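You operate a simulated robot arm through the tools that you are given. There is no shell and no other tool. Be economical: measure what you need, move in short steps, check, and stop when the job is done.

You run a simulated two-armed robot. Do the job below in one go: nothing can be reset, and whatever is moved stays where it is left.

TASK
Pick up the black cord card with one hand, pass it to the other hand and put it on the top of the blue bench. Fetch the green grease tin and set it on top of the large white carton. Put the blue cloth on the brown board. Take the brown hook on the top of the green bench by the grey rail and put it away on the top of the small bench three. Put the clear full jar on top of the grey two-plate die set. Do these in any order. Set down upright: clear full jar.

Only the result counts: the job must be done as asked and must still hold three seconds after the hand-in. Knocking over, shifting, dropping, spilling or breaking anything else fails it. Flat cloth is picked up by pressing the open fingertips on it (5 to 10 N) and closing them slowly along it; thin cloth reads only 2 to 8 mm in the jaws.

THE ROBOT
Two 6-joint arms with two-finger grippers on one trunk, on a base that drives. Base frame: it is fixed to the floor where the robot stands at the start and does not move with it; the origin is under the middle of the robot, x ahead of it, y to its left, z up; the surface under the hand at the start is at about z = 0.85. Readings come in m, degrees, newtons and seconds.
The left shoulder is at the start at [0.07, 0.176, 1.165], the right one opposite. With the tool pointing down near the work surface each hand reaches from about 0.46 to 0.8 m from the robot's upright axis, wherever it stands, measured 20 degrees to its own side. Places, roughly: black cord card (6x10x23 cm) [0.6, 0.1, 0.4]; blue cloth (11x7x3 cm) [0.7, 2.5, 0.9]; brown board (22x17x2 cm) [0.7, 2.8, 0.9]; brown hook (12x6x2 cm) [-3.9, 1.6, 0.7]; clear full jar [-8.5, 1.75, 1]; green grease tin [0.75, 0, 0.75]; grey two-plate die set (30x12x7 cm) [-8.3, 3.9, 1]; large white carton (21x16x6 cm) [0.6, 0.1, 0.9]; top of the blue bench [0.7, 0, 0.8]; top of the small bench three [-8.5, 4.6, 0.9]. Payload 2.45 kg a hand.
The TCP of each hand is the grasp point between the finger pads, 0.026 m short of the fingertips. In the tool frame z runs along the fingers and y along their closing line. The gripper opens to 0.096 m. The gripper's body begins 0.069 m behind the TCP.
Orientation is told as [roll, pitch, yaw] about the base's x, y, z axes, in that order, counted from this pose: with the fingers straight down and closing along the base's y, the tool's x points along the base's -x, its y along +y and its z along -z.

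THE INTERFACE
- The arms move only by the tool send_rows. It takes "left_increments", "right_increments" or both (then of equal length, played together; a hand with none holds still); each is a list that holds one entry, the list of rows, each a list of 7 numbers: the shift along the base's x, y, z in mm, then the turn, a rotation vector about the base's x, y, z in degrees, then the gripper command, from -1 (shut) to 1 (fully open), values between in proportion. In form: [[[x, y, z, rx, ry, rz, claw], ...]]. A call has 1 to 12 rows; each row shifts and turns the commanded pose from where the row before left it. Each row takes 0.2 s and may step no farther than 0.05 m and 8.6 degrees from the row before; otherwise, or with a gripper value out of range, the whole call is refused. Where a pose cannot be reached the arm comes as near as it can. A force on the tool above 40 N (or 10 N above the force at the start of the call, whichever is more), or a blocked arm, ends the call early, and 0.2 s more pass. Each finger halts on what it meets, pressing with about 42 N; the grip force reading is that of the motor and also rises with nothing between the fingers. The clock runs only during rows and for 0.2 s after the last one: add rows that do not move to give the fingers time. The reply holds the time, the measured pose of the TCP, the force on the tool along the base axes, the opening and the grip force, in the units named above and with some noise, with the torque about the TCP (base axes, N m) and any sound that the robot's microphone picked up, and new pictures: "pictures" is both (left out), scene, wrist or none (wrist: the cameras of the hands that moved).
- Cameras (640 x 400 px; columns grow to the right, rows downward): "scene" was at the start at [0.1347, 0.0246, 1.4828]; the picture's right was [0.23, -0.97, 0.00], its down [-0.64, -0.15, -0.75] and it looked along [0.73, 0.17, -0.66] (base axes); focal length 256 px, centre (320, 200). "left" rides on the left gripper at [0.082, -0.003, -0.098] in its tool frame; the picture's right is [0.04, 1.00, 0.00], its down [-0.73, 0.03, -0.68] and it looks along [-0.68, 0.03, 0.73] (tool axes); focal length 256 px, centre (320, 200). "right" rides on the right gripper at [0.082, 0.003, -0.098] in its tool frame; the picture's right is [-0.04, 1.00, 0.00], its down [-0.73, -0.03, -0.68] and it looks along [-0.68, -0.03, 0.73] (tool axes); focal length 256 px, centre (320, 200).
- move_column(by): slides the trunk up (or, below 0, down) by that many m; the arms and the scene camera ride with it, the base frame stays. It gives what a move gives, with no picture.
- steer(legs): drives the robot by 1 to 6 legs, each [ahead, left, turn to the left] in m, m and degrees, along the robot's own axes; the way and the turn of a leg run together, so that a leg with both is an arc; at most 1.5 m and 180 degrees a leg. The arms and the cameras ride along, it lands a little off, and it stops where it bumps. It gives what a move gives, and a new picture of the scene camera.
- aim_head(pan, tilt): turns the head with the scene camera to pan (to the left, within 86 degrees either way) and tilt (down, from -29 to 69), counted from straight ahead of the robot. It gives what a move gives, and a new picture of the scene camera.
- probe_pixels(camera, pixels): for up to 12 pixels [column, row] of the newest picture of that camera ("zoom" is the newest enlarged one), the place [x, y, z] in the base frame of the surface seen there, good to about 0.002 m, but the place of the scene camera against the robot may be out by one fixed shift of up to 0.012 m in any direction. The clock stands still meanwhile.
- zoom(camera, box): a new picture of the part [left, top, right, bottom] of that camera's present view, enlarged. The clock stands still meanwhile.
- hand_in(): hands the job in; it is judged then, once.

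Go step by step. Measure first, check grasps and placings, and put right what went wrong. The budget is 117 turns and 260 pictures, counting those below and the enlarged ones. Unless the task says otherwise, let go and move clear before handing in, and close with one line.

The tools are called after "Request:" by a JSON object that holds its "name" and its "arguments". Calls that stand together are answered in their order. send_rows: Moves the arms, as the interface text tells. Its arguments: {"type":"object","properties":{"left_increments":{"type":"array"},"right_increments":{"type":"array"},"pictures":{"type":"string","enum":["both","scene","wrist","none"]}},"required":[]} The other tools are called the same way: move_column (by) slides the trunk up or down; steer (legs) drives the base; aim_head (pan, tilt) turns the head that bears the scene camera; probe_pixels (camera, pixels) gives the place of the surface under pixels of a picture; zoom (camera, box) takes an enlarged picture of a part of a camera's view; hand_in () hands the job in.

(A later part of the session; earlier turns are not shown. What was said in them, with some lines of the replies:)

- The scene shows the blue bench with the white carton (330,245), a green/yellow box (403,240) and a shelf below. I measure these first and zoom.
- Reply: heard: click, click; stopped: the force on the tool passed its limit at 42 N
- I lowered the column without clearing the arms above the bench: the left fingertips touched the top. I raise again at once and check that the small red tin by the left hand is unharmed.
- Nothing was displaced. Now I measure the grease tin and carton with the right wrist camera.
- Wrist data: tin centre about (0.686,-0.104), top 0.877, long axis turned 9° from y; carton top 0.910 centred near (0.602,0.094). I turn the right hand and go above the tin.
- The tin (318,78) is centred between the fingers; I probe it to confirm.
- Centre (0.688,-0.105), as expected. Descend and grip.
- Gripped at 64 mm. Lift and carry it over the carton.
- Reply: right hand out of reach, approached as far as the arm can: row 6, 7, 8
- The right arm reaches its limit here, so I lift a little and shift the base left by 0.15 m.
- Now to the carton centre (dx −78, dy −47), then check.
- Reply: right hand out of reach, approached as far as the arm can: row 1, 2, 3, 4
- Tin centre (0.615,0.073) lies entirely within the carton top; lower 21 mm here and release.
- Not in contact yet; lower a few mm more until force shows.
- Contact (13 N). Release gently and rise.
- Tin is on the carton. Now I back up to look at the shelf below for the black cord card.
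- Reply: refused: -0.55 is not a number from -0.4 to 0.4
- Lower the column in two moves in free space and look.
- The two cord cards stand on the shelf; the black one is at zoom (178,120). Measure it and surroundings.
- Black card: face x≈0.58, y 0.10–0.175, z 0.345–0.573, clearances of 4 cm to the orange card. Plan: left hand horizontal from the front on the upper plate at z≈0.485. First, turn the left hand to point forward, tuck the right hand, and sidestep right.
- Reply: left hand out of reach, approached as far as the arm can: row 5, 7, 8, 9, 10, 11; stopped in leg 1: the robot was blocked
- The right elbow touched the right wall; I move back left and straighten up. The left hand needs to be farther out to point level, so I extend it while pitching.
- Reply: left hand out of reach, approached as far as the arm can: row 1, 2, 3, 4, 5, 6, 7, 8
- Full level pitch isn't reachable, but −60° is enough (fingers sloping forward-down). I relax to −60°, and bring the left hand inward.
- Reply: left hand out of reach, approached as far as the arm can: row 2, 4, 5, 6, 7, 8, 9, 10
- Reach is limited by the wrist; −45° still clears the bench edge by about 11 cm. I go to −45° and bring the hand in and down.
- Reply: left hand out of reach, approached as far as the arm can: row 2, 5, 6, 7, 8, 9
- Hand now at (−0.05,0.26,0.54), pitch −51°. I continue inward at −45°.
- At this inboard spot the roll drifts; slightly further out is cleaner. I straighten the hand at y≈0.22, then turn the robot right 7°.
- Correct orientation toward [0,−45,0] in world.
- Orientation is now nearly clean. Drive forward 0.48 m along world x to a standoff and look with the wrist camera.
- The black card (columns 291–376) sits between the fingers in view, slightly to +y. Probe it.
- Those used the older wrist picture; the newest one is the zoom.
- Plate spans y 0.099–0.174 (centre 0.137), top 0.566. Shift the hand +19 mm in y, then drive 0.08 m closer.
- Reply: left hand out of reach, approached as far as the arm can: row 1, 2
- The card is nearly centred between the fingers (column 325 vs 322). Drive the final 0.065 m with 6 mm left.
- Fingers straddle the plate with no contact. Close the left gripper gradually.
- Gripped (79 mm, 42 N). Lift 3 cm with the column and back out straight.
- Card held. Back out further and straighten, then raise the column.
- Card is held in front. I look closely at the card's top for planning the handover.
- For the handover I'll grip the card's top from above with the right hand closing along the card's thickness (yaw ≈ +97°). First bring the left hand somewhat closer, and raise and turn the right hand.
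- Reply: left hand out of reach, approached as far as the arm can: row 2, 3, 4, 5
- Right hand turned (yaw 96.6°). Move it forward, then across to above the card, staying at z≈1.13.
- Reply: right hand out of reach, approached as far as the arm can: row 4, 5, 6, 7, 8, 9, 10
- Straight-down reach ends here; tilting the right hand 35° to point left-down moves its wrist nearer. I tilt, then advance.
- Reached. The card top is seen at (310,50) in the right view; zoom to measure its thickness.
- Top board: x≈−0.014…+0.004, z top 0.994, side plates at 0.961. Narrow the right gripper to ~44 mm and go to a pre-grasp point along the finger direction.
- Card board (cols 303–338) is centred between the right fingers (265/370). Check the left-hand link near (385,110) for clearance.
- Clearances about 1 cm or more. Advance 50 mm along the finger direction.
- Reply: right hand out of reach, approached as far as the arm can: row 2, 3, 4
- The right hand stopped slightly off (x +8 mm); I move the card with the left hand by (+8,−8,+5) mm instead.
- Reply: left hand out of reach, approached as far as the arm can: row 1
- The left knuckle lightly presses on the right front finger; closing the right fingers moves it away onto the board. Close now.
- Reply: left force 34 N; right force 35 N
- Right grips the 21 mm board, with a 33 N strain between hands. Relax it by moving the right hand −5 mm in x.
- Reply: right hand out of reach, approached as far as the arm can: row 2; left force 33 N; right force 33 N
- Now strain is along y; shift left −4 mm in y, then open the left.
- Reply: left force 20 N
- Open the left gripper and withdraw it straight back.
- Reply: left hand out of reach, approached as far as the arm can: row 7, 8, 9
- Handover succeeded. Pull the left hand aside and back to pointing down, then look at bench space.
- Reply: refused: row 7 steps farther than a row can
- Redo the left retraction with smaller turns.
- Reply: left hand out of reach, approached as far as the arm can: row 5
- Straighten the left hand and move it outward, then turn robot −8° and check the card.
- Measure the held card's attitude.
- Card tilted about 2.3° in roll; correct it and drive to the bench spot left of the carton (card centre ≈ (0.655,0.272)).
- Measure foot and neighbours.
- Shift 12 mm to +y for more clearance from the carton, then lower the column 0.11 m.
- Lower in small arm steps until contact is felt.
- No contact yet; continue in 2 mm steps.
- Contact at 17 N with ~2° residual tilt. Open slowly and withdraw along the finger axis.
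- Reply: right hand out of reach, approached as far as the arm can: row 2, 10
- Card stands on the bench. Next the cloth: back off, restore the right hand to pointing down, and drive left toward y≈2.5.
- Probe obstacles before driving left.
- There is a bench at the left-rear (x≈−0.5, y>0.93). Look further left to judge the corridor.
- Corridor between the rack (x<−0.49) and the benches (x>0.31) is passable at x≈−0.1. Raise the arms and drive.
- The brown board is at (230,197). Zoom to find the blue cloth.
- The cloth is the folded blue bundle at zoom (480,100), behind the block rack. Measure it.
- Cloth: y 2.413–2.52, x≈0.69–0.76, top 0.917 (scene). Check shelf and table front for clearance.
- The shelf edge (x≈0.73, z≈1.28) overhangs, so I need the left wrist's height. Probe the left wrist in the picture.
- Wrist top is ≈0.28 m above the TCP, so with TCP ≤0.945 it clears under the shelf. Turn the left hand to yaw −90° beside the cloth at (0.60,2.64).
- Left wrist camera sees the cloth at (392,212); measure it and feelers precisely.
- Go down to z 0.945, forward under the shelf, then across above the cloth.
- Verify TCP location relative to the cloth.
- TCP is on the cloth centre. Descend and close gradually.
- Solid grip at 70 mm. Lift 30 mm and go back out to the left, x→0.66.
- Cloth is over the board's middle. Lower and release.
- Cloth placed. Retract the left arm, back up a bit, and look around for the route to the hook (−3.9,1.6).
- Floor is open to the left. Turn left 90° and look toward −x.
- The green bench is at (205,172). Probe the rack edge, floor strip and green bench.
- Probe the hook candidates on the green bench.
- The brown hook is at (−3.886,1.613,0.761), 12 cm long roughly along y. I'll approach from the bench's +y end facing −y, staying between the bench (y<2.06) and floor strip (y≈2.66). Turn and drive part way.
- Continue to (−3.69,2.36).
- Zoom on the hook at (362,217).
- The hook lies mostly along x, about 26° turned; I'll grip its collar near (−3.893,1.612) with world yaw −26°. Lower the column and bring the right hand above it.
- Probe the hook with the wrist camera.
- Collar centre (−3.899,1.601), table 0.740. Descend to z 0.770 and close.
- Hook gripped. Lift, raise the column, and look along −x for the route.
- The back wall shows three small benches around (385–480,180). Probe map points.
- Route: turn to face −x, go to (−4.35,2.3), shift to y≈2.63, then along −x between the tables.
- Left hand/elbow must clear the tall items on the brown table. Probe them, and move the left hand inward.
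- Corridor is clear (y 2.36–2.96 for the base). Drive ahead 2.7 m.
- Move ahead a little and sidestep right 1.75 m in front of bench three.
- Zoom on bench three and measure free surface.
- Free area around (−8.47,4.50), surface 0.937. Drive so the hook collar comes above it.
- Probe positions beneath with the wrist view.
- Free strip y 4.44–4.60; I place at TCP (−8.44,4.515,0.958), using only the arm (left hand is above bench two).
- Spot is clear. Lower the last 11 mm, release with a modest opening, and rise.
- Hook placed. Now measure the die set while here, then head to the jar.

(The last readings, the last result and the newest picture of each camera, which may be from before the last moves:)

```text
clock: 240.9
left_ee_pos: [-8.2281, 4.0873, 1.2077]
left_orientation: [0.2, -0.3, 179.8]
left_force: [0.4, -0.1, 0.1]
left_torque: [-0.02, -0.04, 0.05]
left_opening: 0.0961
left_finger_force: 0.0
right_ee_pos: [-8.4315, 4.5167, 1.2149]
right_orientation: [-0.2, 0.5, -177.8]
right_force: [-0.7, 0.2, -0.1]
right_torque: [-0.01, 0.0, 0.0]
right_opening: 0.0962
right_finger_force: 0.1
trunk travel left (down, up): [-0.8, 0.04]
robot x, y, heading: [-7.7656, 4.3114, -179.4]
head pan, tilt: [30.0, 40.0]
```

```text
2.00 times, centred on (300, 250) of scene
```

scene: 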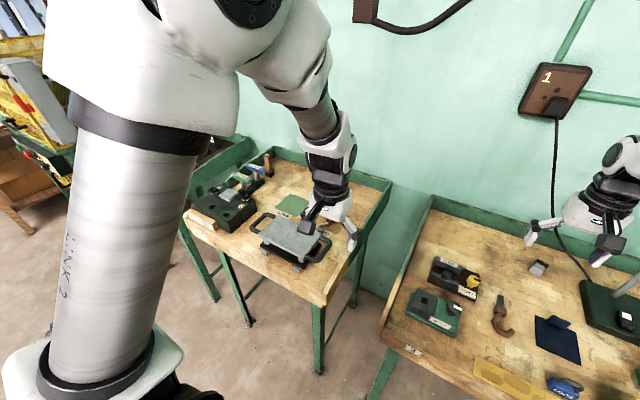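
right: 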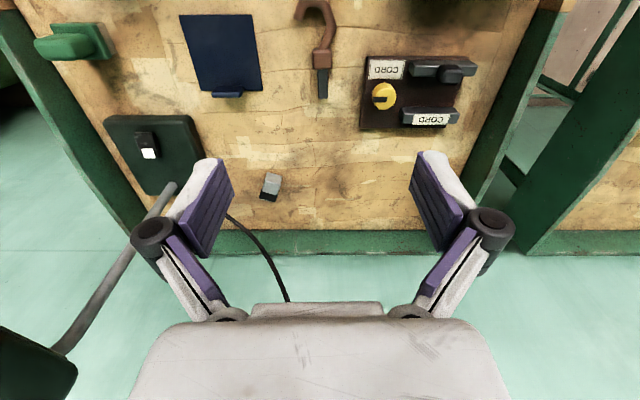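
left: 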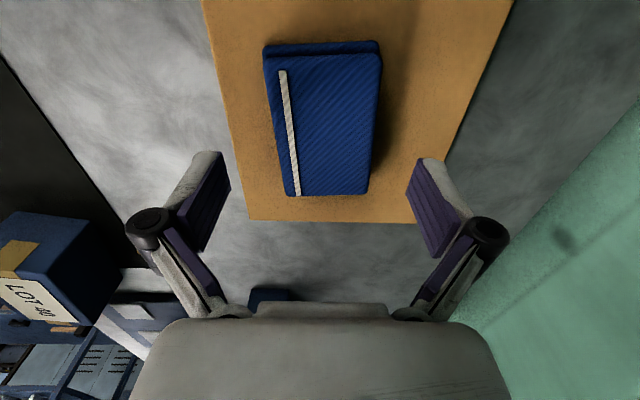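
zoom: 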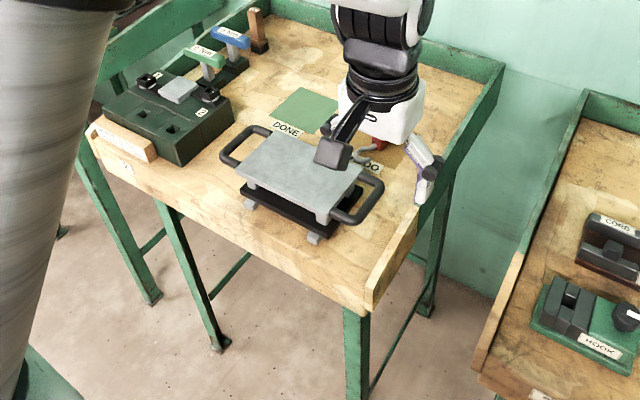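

Probe the die set's top plate.

Request:
{"name": "probe_pixels", "arguments": {"camera": "zoom", "pixels": [[272, 138], [240, 167], [322, 210], [352, 182], [290, 175], [310, 155], [230, 150], [370, 200], [280, 230], [400, 230]]}}

Request:
{"name": "steer", "arguments": {"legs": [[-0.5, 0, 0], [0, 1.2, 0], [0, 1.0, 0]]}}

Request:
{"name": "aim_head", "arguments": {"pan": 15, "tilt": 22}}

```text
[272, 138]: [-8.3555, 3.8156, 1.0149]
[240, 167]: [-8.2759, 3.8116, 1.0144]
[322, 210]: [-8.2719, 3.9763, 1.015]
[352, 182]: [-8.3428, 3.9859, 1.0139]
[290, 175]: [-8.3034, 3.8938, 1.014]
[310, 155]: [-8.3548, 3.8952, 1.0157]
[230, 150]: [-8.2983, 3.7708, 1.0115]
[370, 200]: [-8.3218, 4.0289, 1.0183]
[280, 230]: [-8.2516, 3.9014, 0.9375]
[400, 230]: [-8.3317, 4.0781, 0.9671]
```

```text
clock: 254.3
left_ee_pos: [-7.6753, 1.8824, 1.2078]
left_orientation: [0.3, -0.3, -178.6]
left_force: [0.4, -0.2, 0.4]
left_torque: [-0.01, -0.02, -0.02]
left_opening: 0.0961
left_finger_force: 0.1
right_ee_pos: [-7.8876, 2.3046, 1.2154]
right_orientation: [-0.2, 0.6, -176.3]
right_force: [0.3, 0.5, 0.2]
right_torque: [-0.01, -0.01, -0.02]
right_opening: 0.0959
right_finger_force: 0.0
trunk travel left (down, up): [-0.8, 0.04]
robot x, y, heading: [-7.2231, 2.1152, -177.7]
head pan, tilt: [30.0, 40.0]
```

scene: 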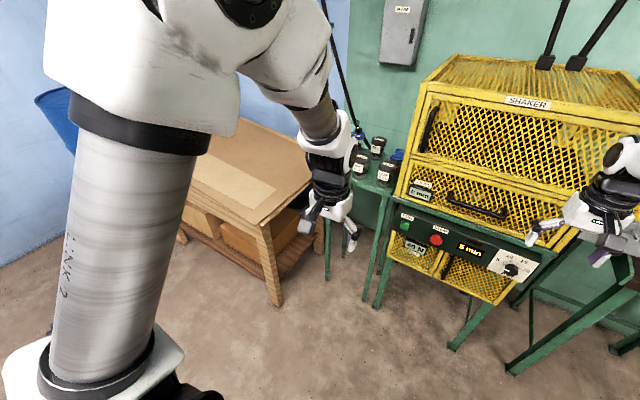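

```text
clock: 255.1
left_ee_pos: [-7.6733, 1.8817, 1.2065]
left_orientation: [0.2, -0.3, -178.7]
left_force: [0.1, -0.4, 0.1]
left_torque: [0.04, -0.01, -0.01]
left_opening: 0.0959
left_finger_force: 0.0
right_ee_pos: [-7.8884, 2.3037, 1.2165]
right_orientation: [-0.2, 0.5, -176.3]
right_force: [1.4, -0.4, 0.6]
right_torque: [-0.01, 0.03, -0.01]
right_opening: 0.0963
right_finger_force: 0.0
trunk travel left (down, up): [-0.8, 0.04]
robot x, y, heading: [-7.2169, 2.1184, -177.7]
head pan, tilt: [15.0, 22.0]
```

scene: 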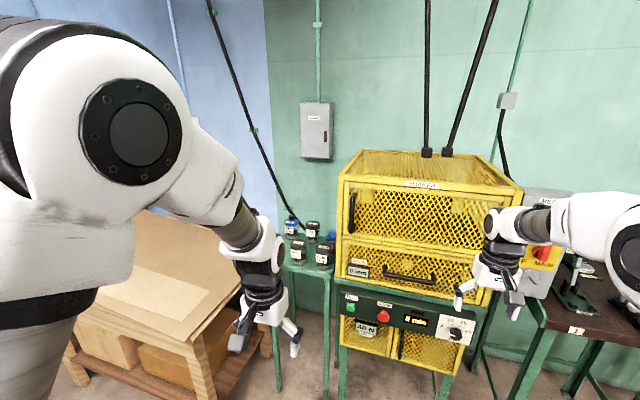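

Jars stand on a small stand at (310,240). Zoom to identify the clear full jar.

Request:
{"name": "zoom", "arguments": {"camera": "scene", "box": [270, 205, 350, 280]}}

Request:
{"name": "probe_pixels", "arguments": {"camera": "scene", "pixels": [[292, 224], [313, 230], [300, 250], [323, 255], [311, 268], [350, 200], [345, 280], [290, 270], [332, 236], [470, 340], [200, 250], [245, 345]]}}

```text
5.33 times, centred on (310, 242) of scene
```

zoom: 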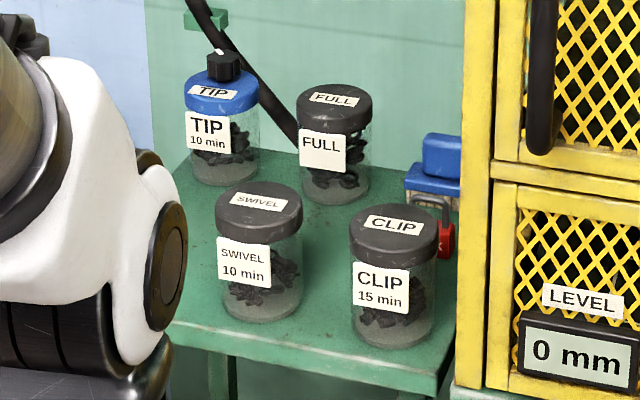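

```text
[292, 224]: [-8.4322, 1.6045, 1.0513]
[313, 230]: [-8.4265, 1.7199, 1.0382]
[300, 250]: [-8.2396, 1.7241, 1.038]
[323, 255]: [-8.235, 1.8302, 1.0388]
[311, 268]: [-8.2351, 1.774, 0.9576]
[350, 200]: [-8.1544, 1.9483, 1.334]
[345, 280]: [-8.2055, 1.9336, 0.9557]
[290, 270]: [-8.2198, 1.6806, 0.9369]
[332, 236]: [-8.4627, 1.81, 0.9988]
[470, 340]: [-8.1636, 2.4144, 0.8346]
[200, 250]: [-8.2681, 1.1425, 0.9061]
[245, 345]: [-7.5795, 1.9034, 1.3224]
```

The FULL jar is at back (−8.445,1.72), lid top ≈1.045, beside the shaker (y>1.93). I'll use the left hand closing along x, and first swing the right hand out and back to stay clear of the shaker.

Request:
{"name": "send_rows", "arguments": {"right_increments": [[[30, 30, 0, 0, 0, 0, 1], [30, 30, 0, 0, 0, 0, 1], [30, 30, 0, 0, 0, 0, 1], [30, 30, 0, 0, 0, 0, 1], [30, 30, 0, 0, 0, 0, 1], [30, 30, 0, 0, 0, 0, 1], [30, 30, 0, 0, 0, 0, 1], [30, 30, 0, 0, 0, 0, 1], [30, 30, 0, 0, 0, 0, 1], [30, 30, 0, 0, 0, 0, 1], [30, 20, 0, 0, 0, 0, 1]]], "pictures": "none"}}

Request:
{"name": "aim_head", "arguments": {"pan": 35, "tilt": 45}}

Request:
{"name": "probe_pixels", "arguments": {"camera": "scene", "pixels": [[270, 240], [260, 270], [300, 180], [240, 220], [370, 150], [380, 270], [450, 300], [330, 270], [420, 60], [500, 230]]}}

```text
clock: 257.5
left_ee_pos: [-7.6738, 1.8827, 1.209]
left_orientation: [0.3, -0.4, -178.7]
left_force: [0.6, 0.3, -0.4]
left_torque: [-0.04, 0.02, 0.0]
left_opening: 0.096
left_finger_force: 0.0
right_ee_pos: [-7.6526, 2.5937, 1.1807]
right_orientation: [-0.2, 0.5, -176.3]
right_force: [0.6, -0.3, 0.2]
right_torque: [-0.04, 0.01, 0.02]
right_opening: 0.0958
right_finger_force: 0.0
right hand out of reach, approached as far as the arm can: row 9, 10, 11
trunk travel left (down, up): [-0.8, 0.04]
robot x, y, heading: [-7.2173, 2.1142, -177.7]
head pan, tilt: [15.0, 22.0]
```

```text
clock: 258.4
left_ee_pos: [-7.6744, 1.8815, 1.2083]
left_orientation: [0.3, -0.2, -178.6]
left_force: [0.2, 0.6, -0.2]
left_torque: [0.01, -0.01, 0.0]
left_opening: 0.096
left_finger_force: 0.0
right_ee_pos: [-7.654, 2.5906, 1.1808]
right_orientation: [-0.3, 0.6, -176.2]
right_force: [-1.1, 0.6, 0.1]
right_torque: [-0.02, -0.02, -0.02]
right_opening: 0.0958
right_finger_force: 0.0
trunk travel left (down, up): [-0.8, 0.04]
robot x, y, heading: [-7.218, 2.1091, -177.6]
head pan, tilt: [35.0, 45.0]
```

scene: 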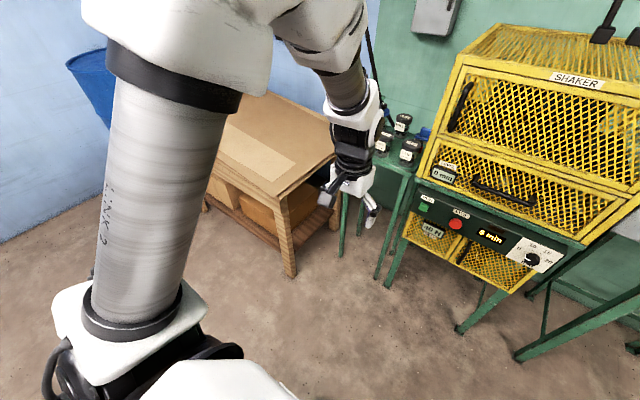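

```text
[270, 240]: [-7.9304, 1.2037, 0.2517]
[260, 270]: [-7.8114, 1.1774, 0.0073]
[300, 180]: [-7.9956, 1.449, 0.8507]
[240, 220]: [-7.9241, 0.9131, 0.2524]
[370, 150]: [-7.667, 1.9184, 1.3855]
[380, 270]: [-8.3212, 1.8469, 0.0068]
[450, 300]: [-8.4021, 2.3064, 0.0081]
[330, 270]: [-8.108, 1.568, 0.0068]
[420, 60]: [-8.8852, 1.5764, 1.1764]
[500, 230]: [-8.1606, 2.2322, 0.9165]
```

Plan: face heading 160° so the right hand stays back from the shaker. Turn and shift left, then look.

Request:
{"name": "steer", "arguments": {"legs": [[0, 0, -22.4], [0, 0.58, 0]]}}

Request:
{"name": "aim_head", "arguments": {"pan": 15, "tilt": 35}}

```text
clock: 262.8
left_ee_pos: [-7.9257, 1.5365, 1.2077]
left_orientation: [0.3, -0.3, 159.1]
left_force: [0.2, 0.1, -0.1]
left_torque: [-0.01, 0.01, -0.01]
left_opening: 0.096
left_finger_force: 0.1
right_ee_pos: [-7.6365, 2.1845, 1.1809]
right_orientation: [-0.3, 0.7, 161.5]
right_force: [0.5, -0.6, 0.6]
right_torque: [-0.03, -0.01, -0.01]
right_opening: 0.096
right_finger_force: 0.0
trunk travel left (down, up): [-0.8, 0.04]
robot x, y, heading: [-7.418, 1.579, 159.9]
head pan, tilt: [35.0, 45.0]
```

scene: 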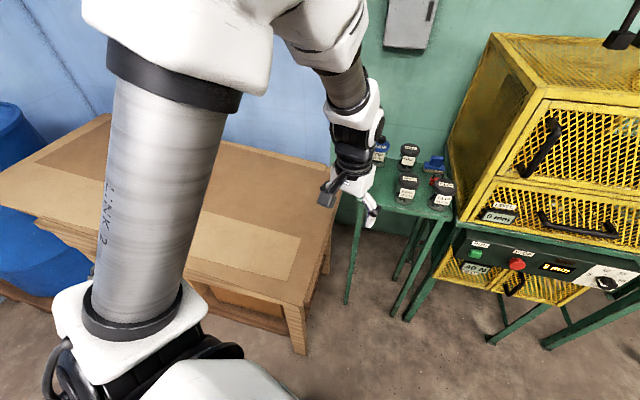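

```text
clock: 263.7
left_ee_pos: [-7.926, 1.5351, 1.2067]
left_orientation: [0.2, -0.3, 159.1]
left_force: [0.4, 0.8, 1.1]
left_torque: [0.02, 0.0, 0.01]
left_opening: 0.0962
left_finger_force: 0.1
right_ee_pos: [-7.6371, 2.1838, 1.1809]
right_orientation: [-0.2, 0.7, 161.5]
right_force: [0.1, 0.1, 0.2]
right_torque: [-0.01, 0.01, -0.03]
right_opening: 0.0959
right_finger_force: 0.2
trunk travel left (down, up): [-0.8, 0.04]
robot x, y, heading: [-7.4155, 1.574, 159.8]
head pan, tilt: [15.0, 35.0]
```

scene: 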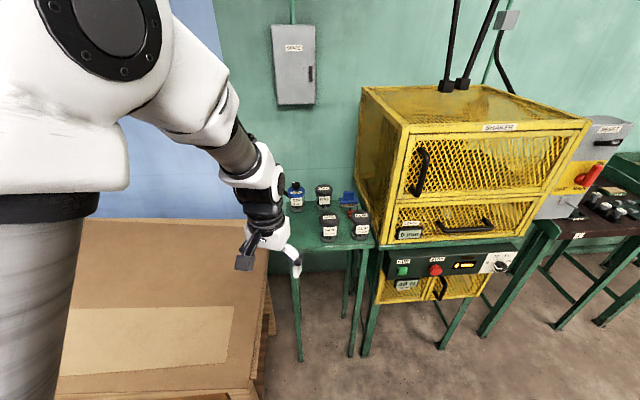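

Probe the jar from here and the wooden table's right edge.

Request:
{"name": "probe_pixels", "arguments": {"camera": "scene", "pixels": [[323, 190], [323, 186], [323, 200], [255, 380], [262, 240], [296, 190], [329, 218], [361, 216], [347, 198], [365, 100], [340, 235], [300, 355]]}}

Request:
{"name": "steer", "arguments": {"legs": [[0.2, 0, 0]]}}

Request:
{"name": "zoom", "arguments": {"camera": "scene", "box": [260, 160, 420, 280]}}

```text
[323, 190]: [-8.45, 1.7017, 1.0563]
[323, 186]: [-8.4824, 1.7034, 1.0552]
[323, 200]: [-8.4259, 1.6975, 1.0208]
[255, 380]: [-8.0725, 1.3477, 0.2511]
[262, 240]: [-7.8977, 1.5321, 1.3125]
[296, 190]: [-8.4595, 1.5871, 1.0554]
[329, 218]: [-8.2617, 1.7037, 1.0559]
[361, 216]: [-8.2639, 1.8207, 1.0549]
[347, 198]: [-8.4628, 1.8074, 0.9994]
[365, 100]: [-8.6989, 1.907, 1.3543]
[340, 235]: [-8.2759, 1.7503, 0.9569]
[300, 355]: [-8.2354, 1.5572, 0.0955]
```

```text
clock: 265.3
left_ee_pos: [-8.1163, 1.6022, 1.2096]
left_orientation: [0.3, -0.5, 159.3]
left_force: [-0.8, -1.2, -0.4]
left_torque: [-0.01, 0.01, 0.0]
left_opening: 0.0958
left_finger_force: 0.0
right_ee_pos: [-7.8298, 2.252, 1.1823]
right_orientation: [-0.2, 0.4, 161.7]
right_force: [0.3, -0.3, 0.1]
right_torque: [0.02, 0.02, 0.02]
right_opening: 0.0961
right_finger_force: 0.1
trunk travel left (down, up): [-0.8, 0.04]
robot x, y, heading: [-7.6098, 1.6467, 160.3]
head pan, tilt: [15.0, 35.0]
```

scene: 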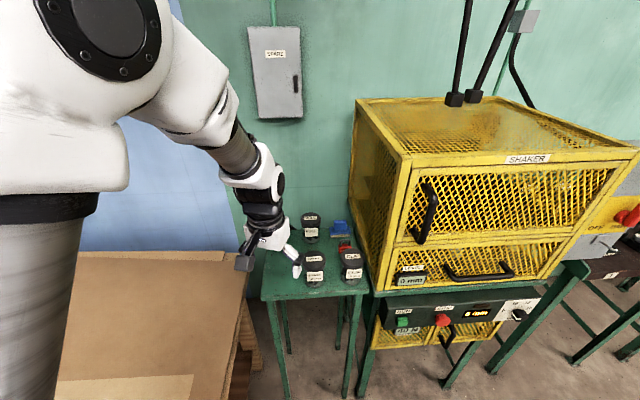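

```text
3.33 times, centred on (340, 220) of scene
```

zoom: 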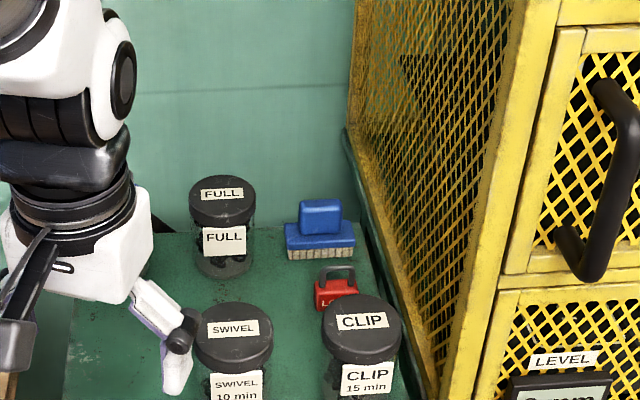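

Advance 0.11 m more, then rotate the left hand to world yaw 90° and view the jar.

Request:
{"name": "steer", "arguments": {"legs": [[0.11, 0, 0]]}}

Request:
{"name": "send_rows", "arguments": {"left_increments": [[[0, 0, 0, 0, 0, -7.7, 1], [0, 0, 0, 0, 0, -7.7, 1], [0, 0, 0, 0, 0, -7.7, 1], [-10, 0, 0, 0, 0, -7.7, 1], [-10, 0, 0, 0, 0, -7.7, 1], [-10, 0, 0, 0, 0, -7.7, 1], [-10, 0, 0, 0, 0, -7.7, 1], [-10, 5, 0, 0, 0, -7.7, 1], [-10, 5, 0, 0, 0, -7.7, 1], [-10, 10, 0, 0, 0, 0, 1]]]}}

```text
clock: 266.5
left_ee_pos: [-8.2213, 1.6413, 1.209]
left_orientation: [0.3, -0.5, 159.3]
left_force: [-0.3, -0.1, 0.1]
left_torque: [-0.02, -0.03, 0.0]
left_opening: 0.0962
left_finger_force: 0.0
right_ee_pos: [-7.9351, 2.2892, 1.1821]
right_orientation: [-0.3, 0.4, 161.6]
right_force: [0.3, -0.5, -0.7]
right_torque: [0.01, 0.01, 0.04]
right_opening: 0.0962
right_finger_force: 0.1
trunk travel left (down, up): [-0.8, 0.04]
robot x, y, heading: [-7.7143, 1.6864, 160.3]
head pan, tilt: [15.0, 35.0]
```

scene: 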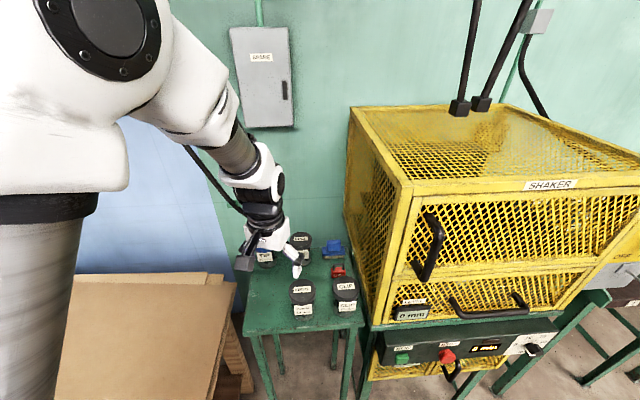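

```text
clock: 268.7
left_ee_pos: [-8.2926, 1.6625, 1.2076]
left_orientation: [0.2, -0.3, 89.8]
left_force: [0.8, 0.1, 0.8]
left_torque: [-0.05, -0.02, -0.04]
left_opening: 0.0961
left_finger_force: 0.1
right_ee_pos: [-7.9369, 2.2922, 1.1794]
right_orientation: [-0.2, 0.6, 161.7]
right_force: [0.1, 0.7, 0.3]
right_torque: [0.02, -0.01, 0.0]
right_opening: 0.0961
right_finger_force: 0.0
trunk travel left (down, up): [-0.8, 0.04]
robot x, y, heading: [-7.7179, 1.6833, 160.3]
head pan, tilt: [15.0, 35.0]
```

scene: 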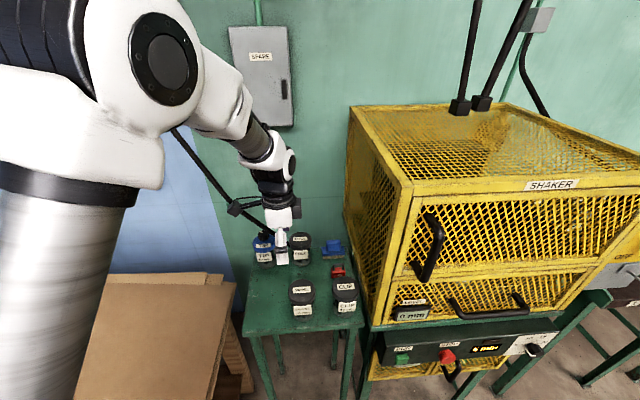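
left: 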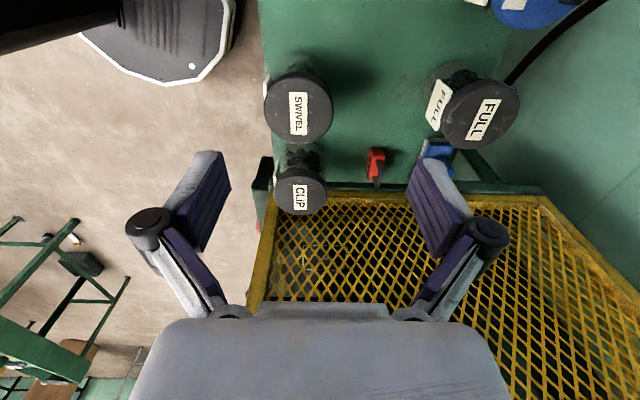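

Left wrist camera sees the FULL lid at (480,112). Probe it.

Request:
{"name": "probe_pixels", "arguments": {"camera": "left", "pixels": [[445, 110], [516, 110], [480, 80], [480, 145], [482, 112], [455, 85], [298, 105], [520, 10], [437, 150], [420, 60], [545, 60], [505, 60]]}}

```text
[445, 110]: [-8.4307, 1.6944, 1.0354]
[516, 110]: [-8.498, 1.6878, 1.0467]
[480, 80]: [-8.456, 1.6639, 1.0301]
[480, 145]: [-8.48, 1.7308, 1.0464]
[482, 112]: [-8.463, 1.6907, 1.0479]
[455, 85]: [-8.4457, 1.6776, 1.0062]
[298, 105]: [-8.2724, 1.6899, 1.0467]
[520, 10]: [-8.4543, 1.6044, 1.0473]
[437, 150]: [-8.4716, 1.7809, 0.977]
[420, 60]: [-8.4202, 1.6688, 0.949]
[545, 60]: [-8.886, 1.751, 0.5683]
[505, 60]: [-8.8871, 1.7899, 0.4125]
```

Lid centre (−8.465,1.697), top 1.0475, base 0.949. Move above it.

Request:
{"name": "send_rows", "arguments": {"left_increments": [[[-30, 6, 0, 0, 0, 0, 1], [-30, 6, 0, 0, 0, 0, 1], [-30, 6, 0, 0, 0, 0, 1], [-30, 6, 0, 0, 0, 0, 1], [-30, 6, 0, 0, 0, 0, 1], [-22, 4, -20, 0, 0, 0, 1], [0, 0, -25, 0, 0, 0, 1], [0, 0, -25, 0, 0, 0, 1], [0, 0, 0, 0, 0, 0, 1]]]}}

```text
clock: 270.7
left_ee_pos: [-8.4656, 1.6968, 1.1388]
left_orientation: [0.2, -0.4, 89.9]
left_force: [0.7, -0.4, -0.4]
left_torque: [0.01, 0.0, -0.01]
left_opening: 0.096
left_finger_force: 0.1
right_ee_pos: [-7.9346, 2.2915, 1.1806]
right_orientation: [-0.2, 0.6, 161.6]
right_force: [0.0, -0.2, -0.5]
right_torque: [-0.02, 0.06, 0.01]
right_opening: 0.096
right_finger_force: 0.2
trunk travel left (down, up): [-0.8, 0.04]
robot x, y, heading: [-7.7123, 1.6845, 160.1]
head pan, tilt: [15.0, 35.0]
```

scene: 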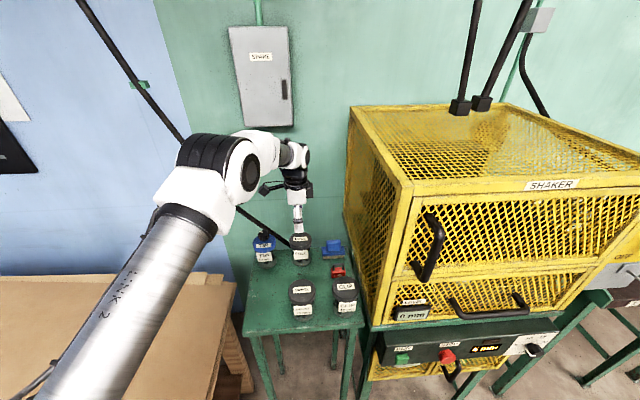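
left: 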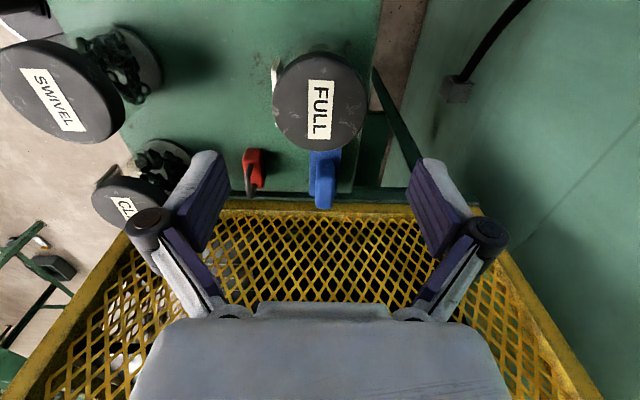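

Centred (col 320). Descend to z 1.029 and grip.

Request:
{"name": "send_rows", "arguments": {"left_increments": [[[0, 0, -30, 0, 0, 0, 1], [0, 0, -30, 0, 0, 0, 1], [0, 0, -30, 0, 0, 0, 1], [0, 0, -20, 0, 0, 0, 1], [0, 0, 0, 0, 0, 0, 0.7], [0, 0, 0, 0, 0, 0, 0.5], [0, 0, 0, 0, 0, 0, 0.3], [0, 0, 0, 0, 0, 0, 0], [0, 0, 0, 0, 0, 0, -1], [0, 0, 0, 0, 0, 0, -1]]], "pictures": "wrist"}}

```text
clock: 272.9
left_ee_pos: [-8.466, 1.6975, 1.0276]
left_orientation: [0.4, -0.3, 90.0]
left_force: [-5.8, -1.1, 2.1]
left_torque: [0.01, 0.4, 0.0]
left_opening: 0.0733
left_finger_force: 42.8
right_ee_pos: [-7.9372, 2.2917, 1.1804]
right_orientation: [-0.2, 0.6, 161.6]
right_force: [-0.3, 0.4, 1.1]
right_torque: [0.02, 0.01, 0.0]
right_opening: 0.096
right_finger_force: 0.0
trunk travel left (down, up): [-0.8, 0.04]
robot x, y, heading: [-7.7162, 1.688, 160.4]
head pan, tilt: [15.0, 35.0]
```

left: 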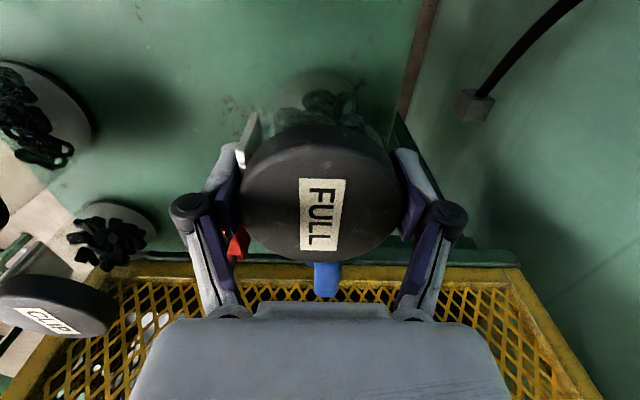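

Gripped at 73 mm. Lift gently and check.

Request:
{"name": "send_rows", "arguments": {"left_increments": [[[0, 0, 8, 0, 0, 0, -1], [0, 0, 20, 0, 0, 0, -1], [0, 0, 30, 0, 0, 0, -1], [0, 0, 30, 0, 0, 0, -1], [0, 0, 30, 0, 0, 0, -1], [0, 0, 30, 0, 0, 0, -1], [0, 0, 20, 0, 0, 0, -1], [0, 0, 0, 0, 0, 0, -1]]]}}

```text
clock: 274.7
left_ee_pos: [-8.4666, 1.6971, 1.1959]
left_orientation: [0.1, -0.3, 89.9]
left_force: [0.9, -0.3, -11.3]
left_torque: [-0.03, 0.01, 0.01]
left_opening: 0.0735
left_finger_force: 41.7
right_ee_pos: [-7.9401, 2.2907, 1.1814]
right_orientation: [-0.2, 0.8, 161.5]
right_force: [0.0, 0.8, -0.2]
right_torque: [0.01, 0.01, 0.0]
right_opening: 0.0961
right_finger_force: 0.0
trunk travel left (down, up): [-0.8, 0.04]
robot x, y, heading: [-7.7162, 1.6861, 160.2]
head pan, tilt: [15.0, 35.0]
```

scene: 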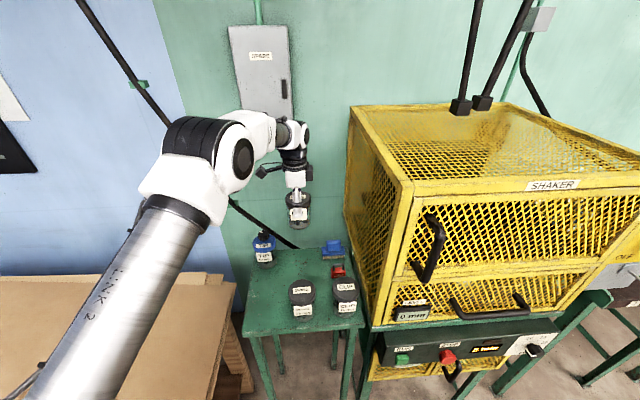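
left: 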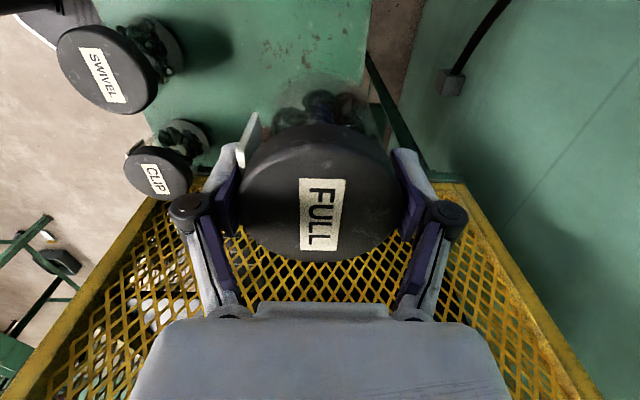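

Jar held (11 N). Back out, face −x, and drive right toward bench two.

Request:
{"name": "steer", "arguments": {"legs": [[-0.5, 0, 0], [0, 0, 19.8]]}}

Request:
{"name": "steer", "arguments": {"legs": [[0, -1.2, 0], [0, -1.3, 0]]}}

Request:
{"name": "aim_head", "arguments": {"pan": 10, "tilt": 38}}

```text
clock: 278.7
left_ee_pos: [-7.9586, 1.2816, 1.1963]
left_orientation: [0.1, -0.3, 108.9]
left_force: [0.2, 0.3, -10.3]
left_torque: [-0.03, -0.02, 0.01]
left_opening: 0.0733
left_finger_force: 42.5
right_ee_pos: [-7.6528, 2.0143, 1.1804]
right_orientation: [-0.3, 0.6, -179.4]
right_force: [-0.4, 1.2, -0.7]
right_torque: [-0.02, -0.01, 0.03]
right_opening: 0.0959
right_finger_force: 0.2
trunk travel left (down, up): [-0.8, 0.04]
robot x, y, heading: [-7.2455, 1.5114, 179.0]
head pan, tilt: [15.0, 35.0]
```

scene: 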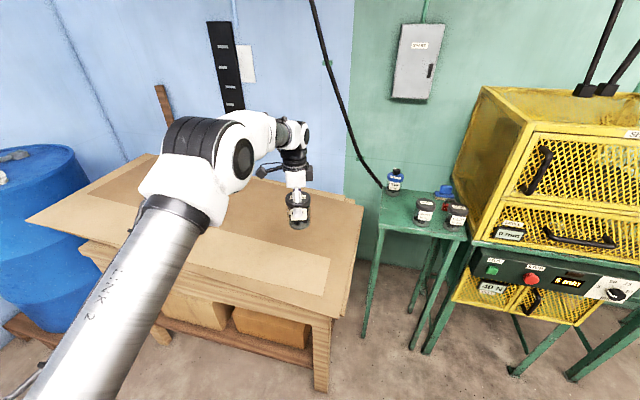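

```text
clock: 290.6
left_ee_pos: [-7.9476, 3.7213, 1.1941]
left_orientation: [0.1, -0.2, 108.0]
left_force: [-0.5, -0.6, -11.0]
left_torque: [0.0, -0.01, 0.02]
left_opening: 0.0736
left_finger_force: 42.1
right_ee_pos: [-7.6285, 4.4504, 1.1807]
right_orientation: [-0.4, 0.6, 179.8]
right_force: [0.0, 0.7, 0.9]
right_torque: [0.02, 0.0, 0.03]
right_opening: 0.0959
right_finger_force: 0.1
trunk travel left (down, up): [-0.8, 0.04]
robot x, y, heading: [-7.2237, 3.9458, 178.0]
head pan, tilt: [15.0, 35.0]
```

scene: 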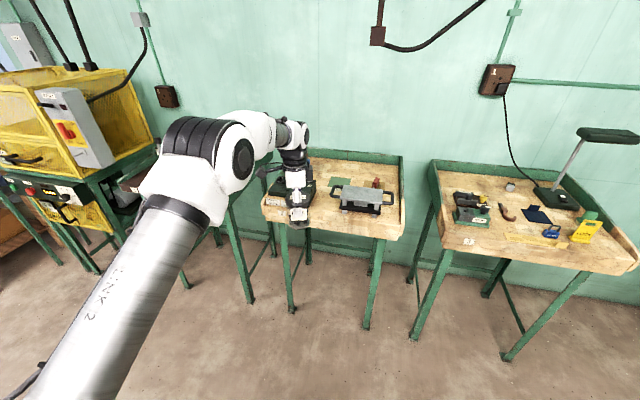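

```text
clock: 291.3
left_ee_pos: [-7.9456, 3.7212, 1.1941]
left_orientation: [0.1, -0.2, 108.0]
left_force: [0.7, -0.8, -10.1]
left_torque: [-0.01, -0.01, 0.0]
left_opening: 0.0734
left_finger_force: 42.1
right_ee_pos: [-7.6288, 4.4498, 1.1803]
right_orientation: [-0.2, 0.6, 179.7]
right_force: [-0.1, -0.4, 0.3]
right_torque: [0.0, 0.02, 0.0]
right_opening: 0.0961
right_finger_force: 0.0
trunk travel left (down, up): [-0.8, 0.04]
robot x, y, heading: [-7.2263, 3.9445, 178.1]
head pan, tilt: [10.0, 38.0]
```

scene: 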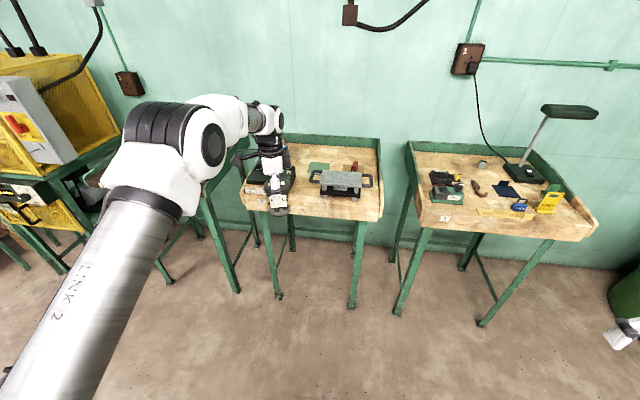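

Probe the die set from this view, also the jar lid for calibration.

Request:
{"name": "zoom", "arguments": {"camera": "scene", "box": [240, 130, 400, 240]}}

Request:
{"name": "probe_pixels", "arguments": {"camera": "scene", "pixels": [[321, 186], [360, 188], [325, 174], [360, 176], [340, 181], [278, 205], [272, 175], [354, 166], [318, 168]]}}

```text
3.64 times, centred on (320, 185) of scene
```

zoom: 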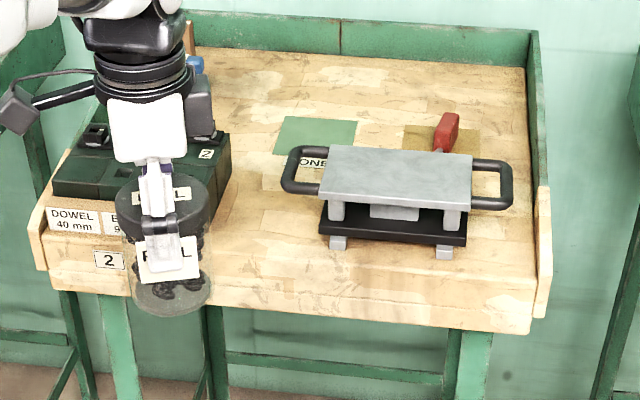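

```text
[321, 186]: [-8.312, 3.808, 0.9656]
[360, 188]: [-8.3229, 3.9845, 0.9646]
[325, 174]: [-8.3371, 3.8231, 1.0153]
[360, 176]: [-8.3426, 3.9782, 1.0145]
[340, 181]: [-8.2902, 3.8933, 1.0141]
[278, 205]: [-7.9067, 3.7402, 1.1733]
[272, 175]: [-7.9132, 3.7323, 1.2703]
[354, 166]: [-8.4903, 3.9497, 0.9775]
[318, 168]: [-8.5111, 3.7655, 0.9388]
```

Drive the jar over the die set (slightly short first).

Request:
{"name": "steer", "arguments": {"legs": [[0, -0.163, 0], [0.36, 0, 0]]}}

Request:
{"name": "zoom", "arguments": {"camera": "left", "box": [0, 0, 640, 400]}}

Request:
{"name": "zoom", "arguments": {"camera": "scene", "box": [200, 130, 400, 290]}}

```text
clock: 294.7
left_ee_pos: [-8.3177, 3.8926, 1.1959]
left_orientation: [0.2, -0.3, 108.4]
left_force: [0.3, -0.9, -10.6]
left_torque: [-0.03, -0.05, 0.03]
left_opening: 0.0736
left_finger_force: 42.5
right_ee_pos: [-8.005, 4.623, 1.182]
right_orientation: [-0.3, 0.6, -179.9]
right_force: [-0.6, 0.2, -0.5]
right_torque: [0.03, -0.01, -0.02]
right_opening: 0.0963
right_finger_force: 0.0
trunk travel left (down, up): [-0.8, 0.04]
robot x, y, heading: [-7.6012, 4.123, 178.6]
head pan, tilt: [10.0, 38.0]
```

scene: 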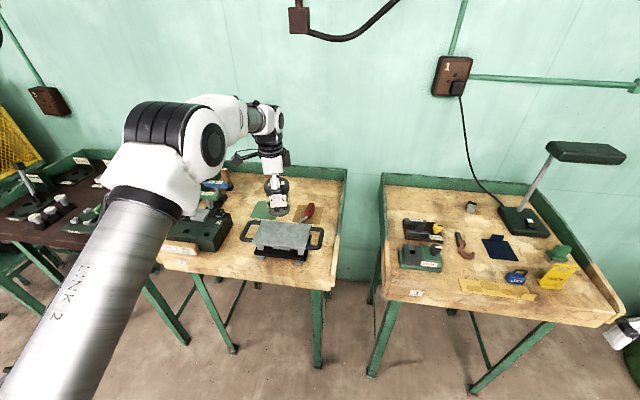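

```text
1.00 times, centred on (320, 200) of left (not enlarged: the box is as wide or as high as the picture)
```

zoom: 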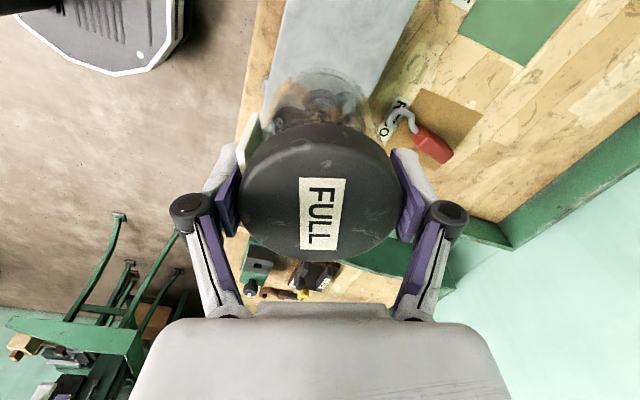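

```text
2.50 times, centred on (300, 210) of scene
```

zoom: 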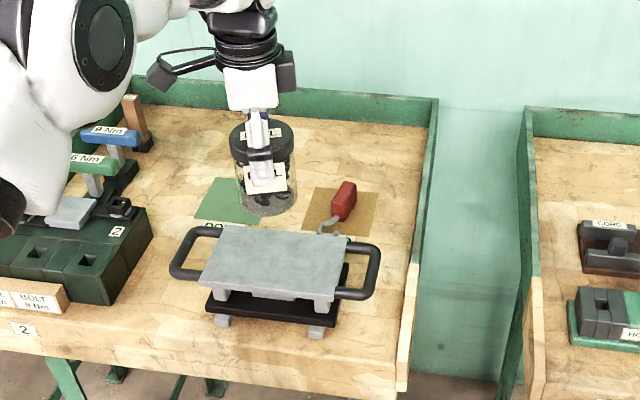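

Probe the plate edges through the left camera.

Request:
{"name": "zoom", "arguments": {"camera": "left", "box": [0, 0, 640, 400]}}

Request:
{"name": "probe_pixels", "arguments": {"camera": "zoom", "pixels": [[283, 50], [272, 95], [376, 85], [398, 40], [340, 30], [290, 10], [414, 3], [262, 120], [365, 108], [379, 85]]}}

```text
1.00 times, centred on (320, 200) of left (not enlarged: the box is as wide or as high as the picture)
```

zoom: 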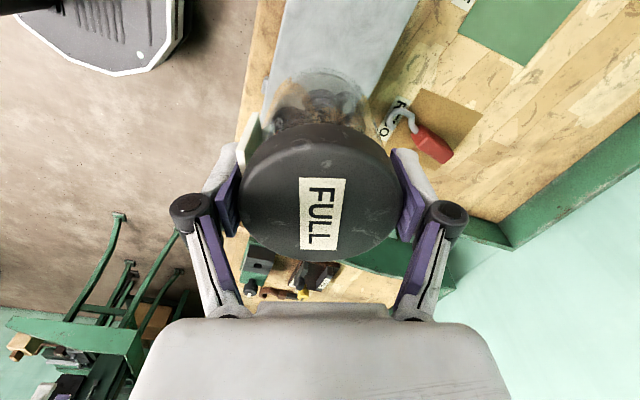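

```text
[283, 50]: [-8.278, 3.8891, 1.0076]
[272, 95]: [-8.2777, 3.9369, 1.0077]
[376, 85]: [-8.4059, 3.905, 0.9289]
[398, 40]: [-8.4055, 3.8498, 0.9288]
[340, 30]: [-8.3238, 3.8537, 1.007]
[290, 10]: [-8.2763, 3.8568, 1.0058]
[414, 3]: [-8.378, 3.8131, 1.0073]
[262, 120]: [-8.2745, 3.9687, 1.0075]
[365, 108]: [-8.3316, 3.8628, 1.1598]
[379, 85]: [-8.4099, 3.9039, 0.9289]
```

Plate top 1.0075, centre ≈(−8.328,3.898). Centre the jar and lower to just above it.

Request:
{"name": "send_rows", "arguments": {"left_increments": [[[-5, 3, -10, 0, 0, 0, -1], [-5, 3, -25, 0, 0, 0, -1], [0, 0, -25, 0, 0, 0, -1], [0, 0, -25, 0, 0, 0, -1], [0, 0, -15, 0, 0, 0, -1], [0, 0, -5, 0, 0, 0, -1], [0, 0, 0, 0, 0, 0, -1]]], "pictures": "wrist"}}

Request:
{"name": "zoom", "arguments": {"camera": "scene", "box": [200, 130, 400, 290]}}

```text
clock: 296.3
left_ee_pos: [-8.3291, 3.8989, 1.09]
left_orientation: [0.1, -0.3, 108.4]
left_force: [-0.2, 0.0, -9.5]
left_torque: [-0.02, -0.02, -0.01]
left_opening: 0.0732
left_finger_force: 42.5
right_ee_pos: [-8.0082, 4.6234, 1.1807]
right_orientation: [-0.1, 0.5, -179.8]
right_force: [0.3, 0.5, 0.2]
right_torque: [-0.02, 0.02, -0.02]
right_opening: 0.096
right_finger_force: 0.1
trunk travel left (down, up): [-0.8, 0.04]
robot x, y, heading: [-7.6031, 4.1231, 178.6]
head pan, tilt: [10.0, 38.0]
```

left: 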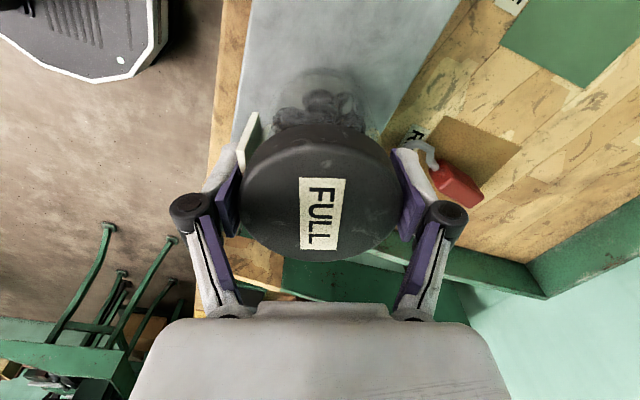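

```text
2.50 times, centred on (300, 210) of scene
```

zoom: 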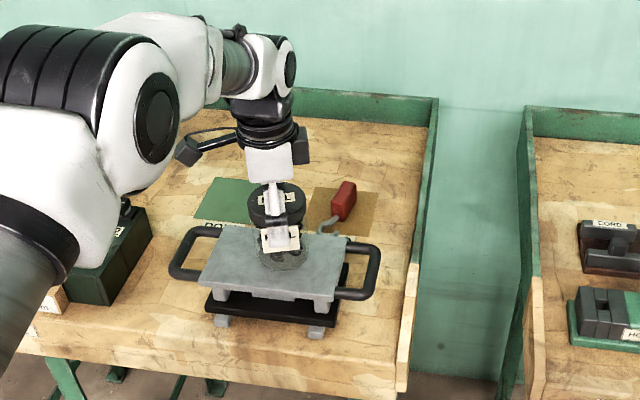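

Jar is ~5 mm toward the back; shift +5 mm in x and lower onto the plate.

Request:
{"name": "send_rows", "arguments": {"left_increments": [[[5, 0, 0, 0, 0, 0, -1], [0, 0, -2, 0, 0, 0, -1], [0, 0, -1, 0, 0, 0, -1], [0, 0, -1, 0, 0, 0, -1], [0, 0, 0, 0, 0, 0, -1]]], "pictures": "none"}}

```text
clock: 297.5
left_ee_pos: [-8.3238, 3.899, 1.0854]
left_orientation: [0.1, -0.2, 108.3]
left_force: [-1.1, 0.2, -5.6]
left_torque: [-0.01, 0.24, 0.05]
left_opening: 0.0735
left_finger_force: 42.0
right_ee_pos: [-8.0078, 4.6227, 1.1818]
right_orientation: [-0.2, 0.6, -179.9]
right_force: [-0.6, 0.2, 0.1]
right_torque: [-0.01, -0.02, 0.0]
right_opening: 0.0959
right_finger_force: 0.1
trunk travel left (down, up): [-0.8, 0.04]
robot x, y, heading: [-7.6024, 4.1283, 178.7]
head pan, tilt: [10.0, 38.0]
```

Partial contact (weight dropping to 5.6 N). One more millimetre, then open gradually and rise.

Request:
{"name": "send_rows", "arguments": {"left_increments": [[[0, 0, -1, 0, 0, 0, -1], [0, 0, 0, 0, 0, 0, 0.3], [0, 0, 0, 0, 0, 0, 0.6], [0, 0, 0, 0, 0, 0, 0.9], [0, 0, 0, 0, 0, 0, 1], [0, 0, 10, 0, 0, 0, 1], [0, 0, 25, 0, 0, 0, 1], [0, 0, 35, 0, 0, 0, 1], [0, 0, 35, 0, 0, 0, 1], [0, 0, 35, 0, 0, 0, 1]]]}}

Request:
{"name": "zoom", "arguments": {"camera": "scene", "box": [200, 130, 400, 290]}}

```text
clock: 299.7
left_ee_pos: [-8.3239, 3.8984, 1.2276]
left_orientation: [0.3, -0.2, 108.3]
left_force: [-0.8, 0.4, 0.0]
left_torque: [0.0, 0.02, -0.02]
left_opening: 0.0959
left_finger_force: 0.1
right_ee_pos: [-8.0059, 4.6247, 1.1815]
right_orientation: [-0.2, 0.6, -179.9]
right_force: [0.5, -0.7, 0.1]
right_torque: [0.05, -0.02, 0.03]
right_opening: 0.0959
right_finger_force: 0.1
trunk travel left (down, up): [-0.8, 0.04]
robot x, y, heading: [-7.5978, 4.1216, 178.7]
head pan, tilt: [10.0, 38.0]
```

scene: 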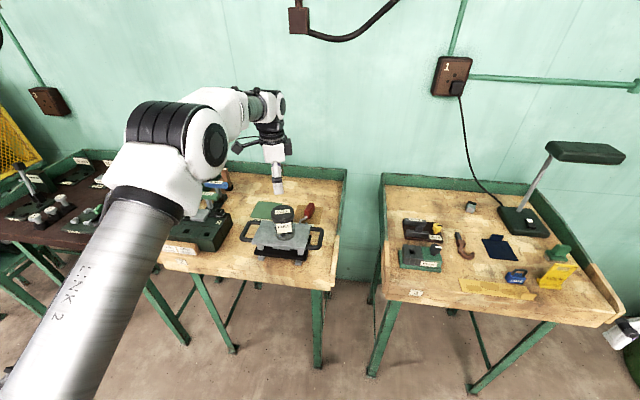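
left: 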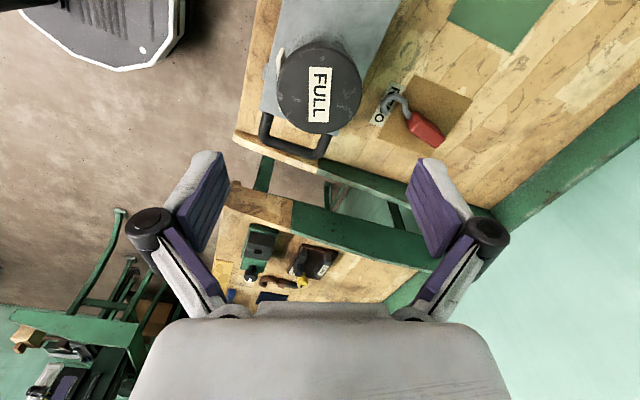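

```text
2.50 times, centred on (300, 210) of scene
```

zoom: 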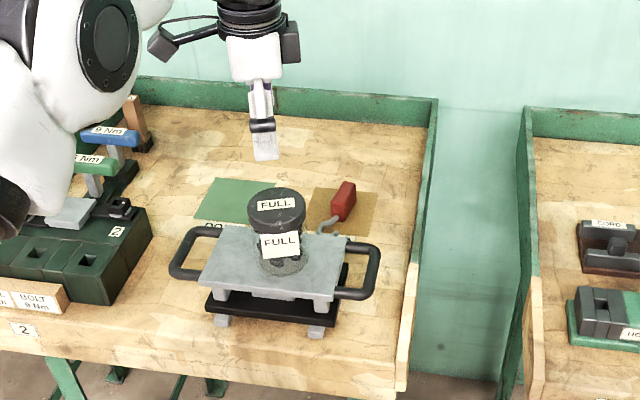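

The jar stands upright and centred on the die set plate, and both hands are empty. Back off and hand in.

Request:
{"name": "steer", "arguments": {"legs": [[-0.35, 0, 0]]}}

Request:
{"name": "hand_in", "arguments": {}}

```text
clock: 301.9
left_ee_pos: [-7.9885, 3.8961, 1.2262]
left_orientation: [0.2, -0.3, 107.8]
left_force: [-0.6, -0.1, -0.2]
left_torque: [-0.03, 0.01, 0.01]
left_opening: 0.0959
left_finger_force: 0.0
right_ee_pos: [-7.6633, 4.6188, 1.1797]
right_orientation: [-0.2, 0.6, 179.5]
right_force: [0.3, 0.0, -0.3]
right_torque: [0.02, 0.02, 0.0]
right_opening: 0.0957
right_finger_force: 0.0
trunk travel left (down, up): [-0.8, 0.04]
robot x, y, heading: [-7.2601, 4.1155, 177.9]
head pan, tilt: [10.0, 38.0]
```

scene: 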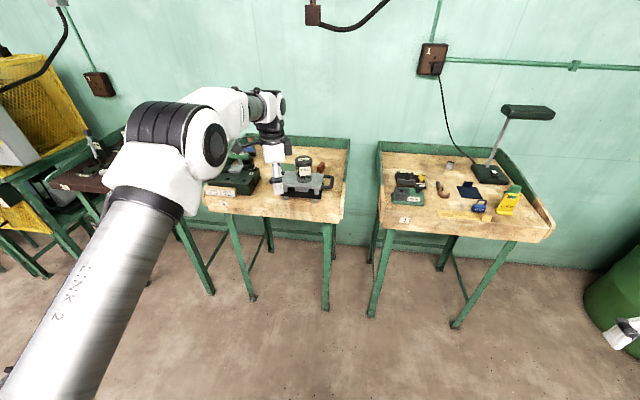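

```text
The job is handed in.
```

I finished all five parts and handed the job in: the cord card was passed from the left hand to the right and stands on the blue bench, the grease tin is on the white carton, the cloth is on the brown board, the hook is on small bench three, and the full jar stands upright on the die set. Early on I bumped the blue bench top with the left hand, and later brushed the right-hand wall with the robot; in the pictures and measurements after the bench bump nothing had moved, and nothing looked disturbed after the wall contact.
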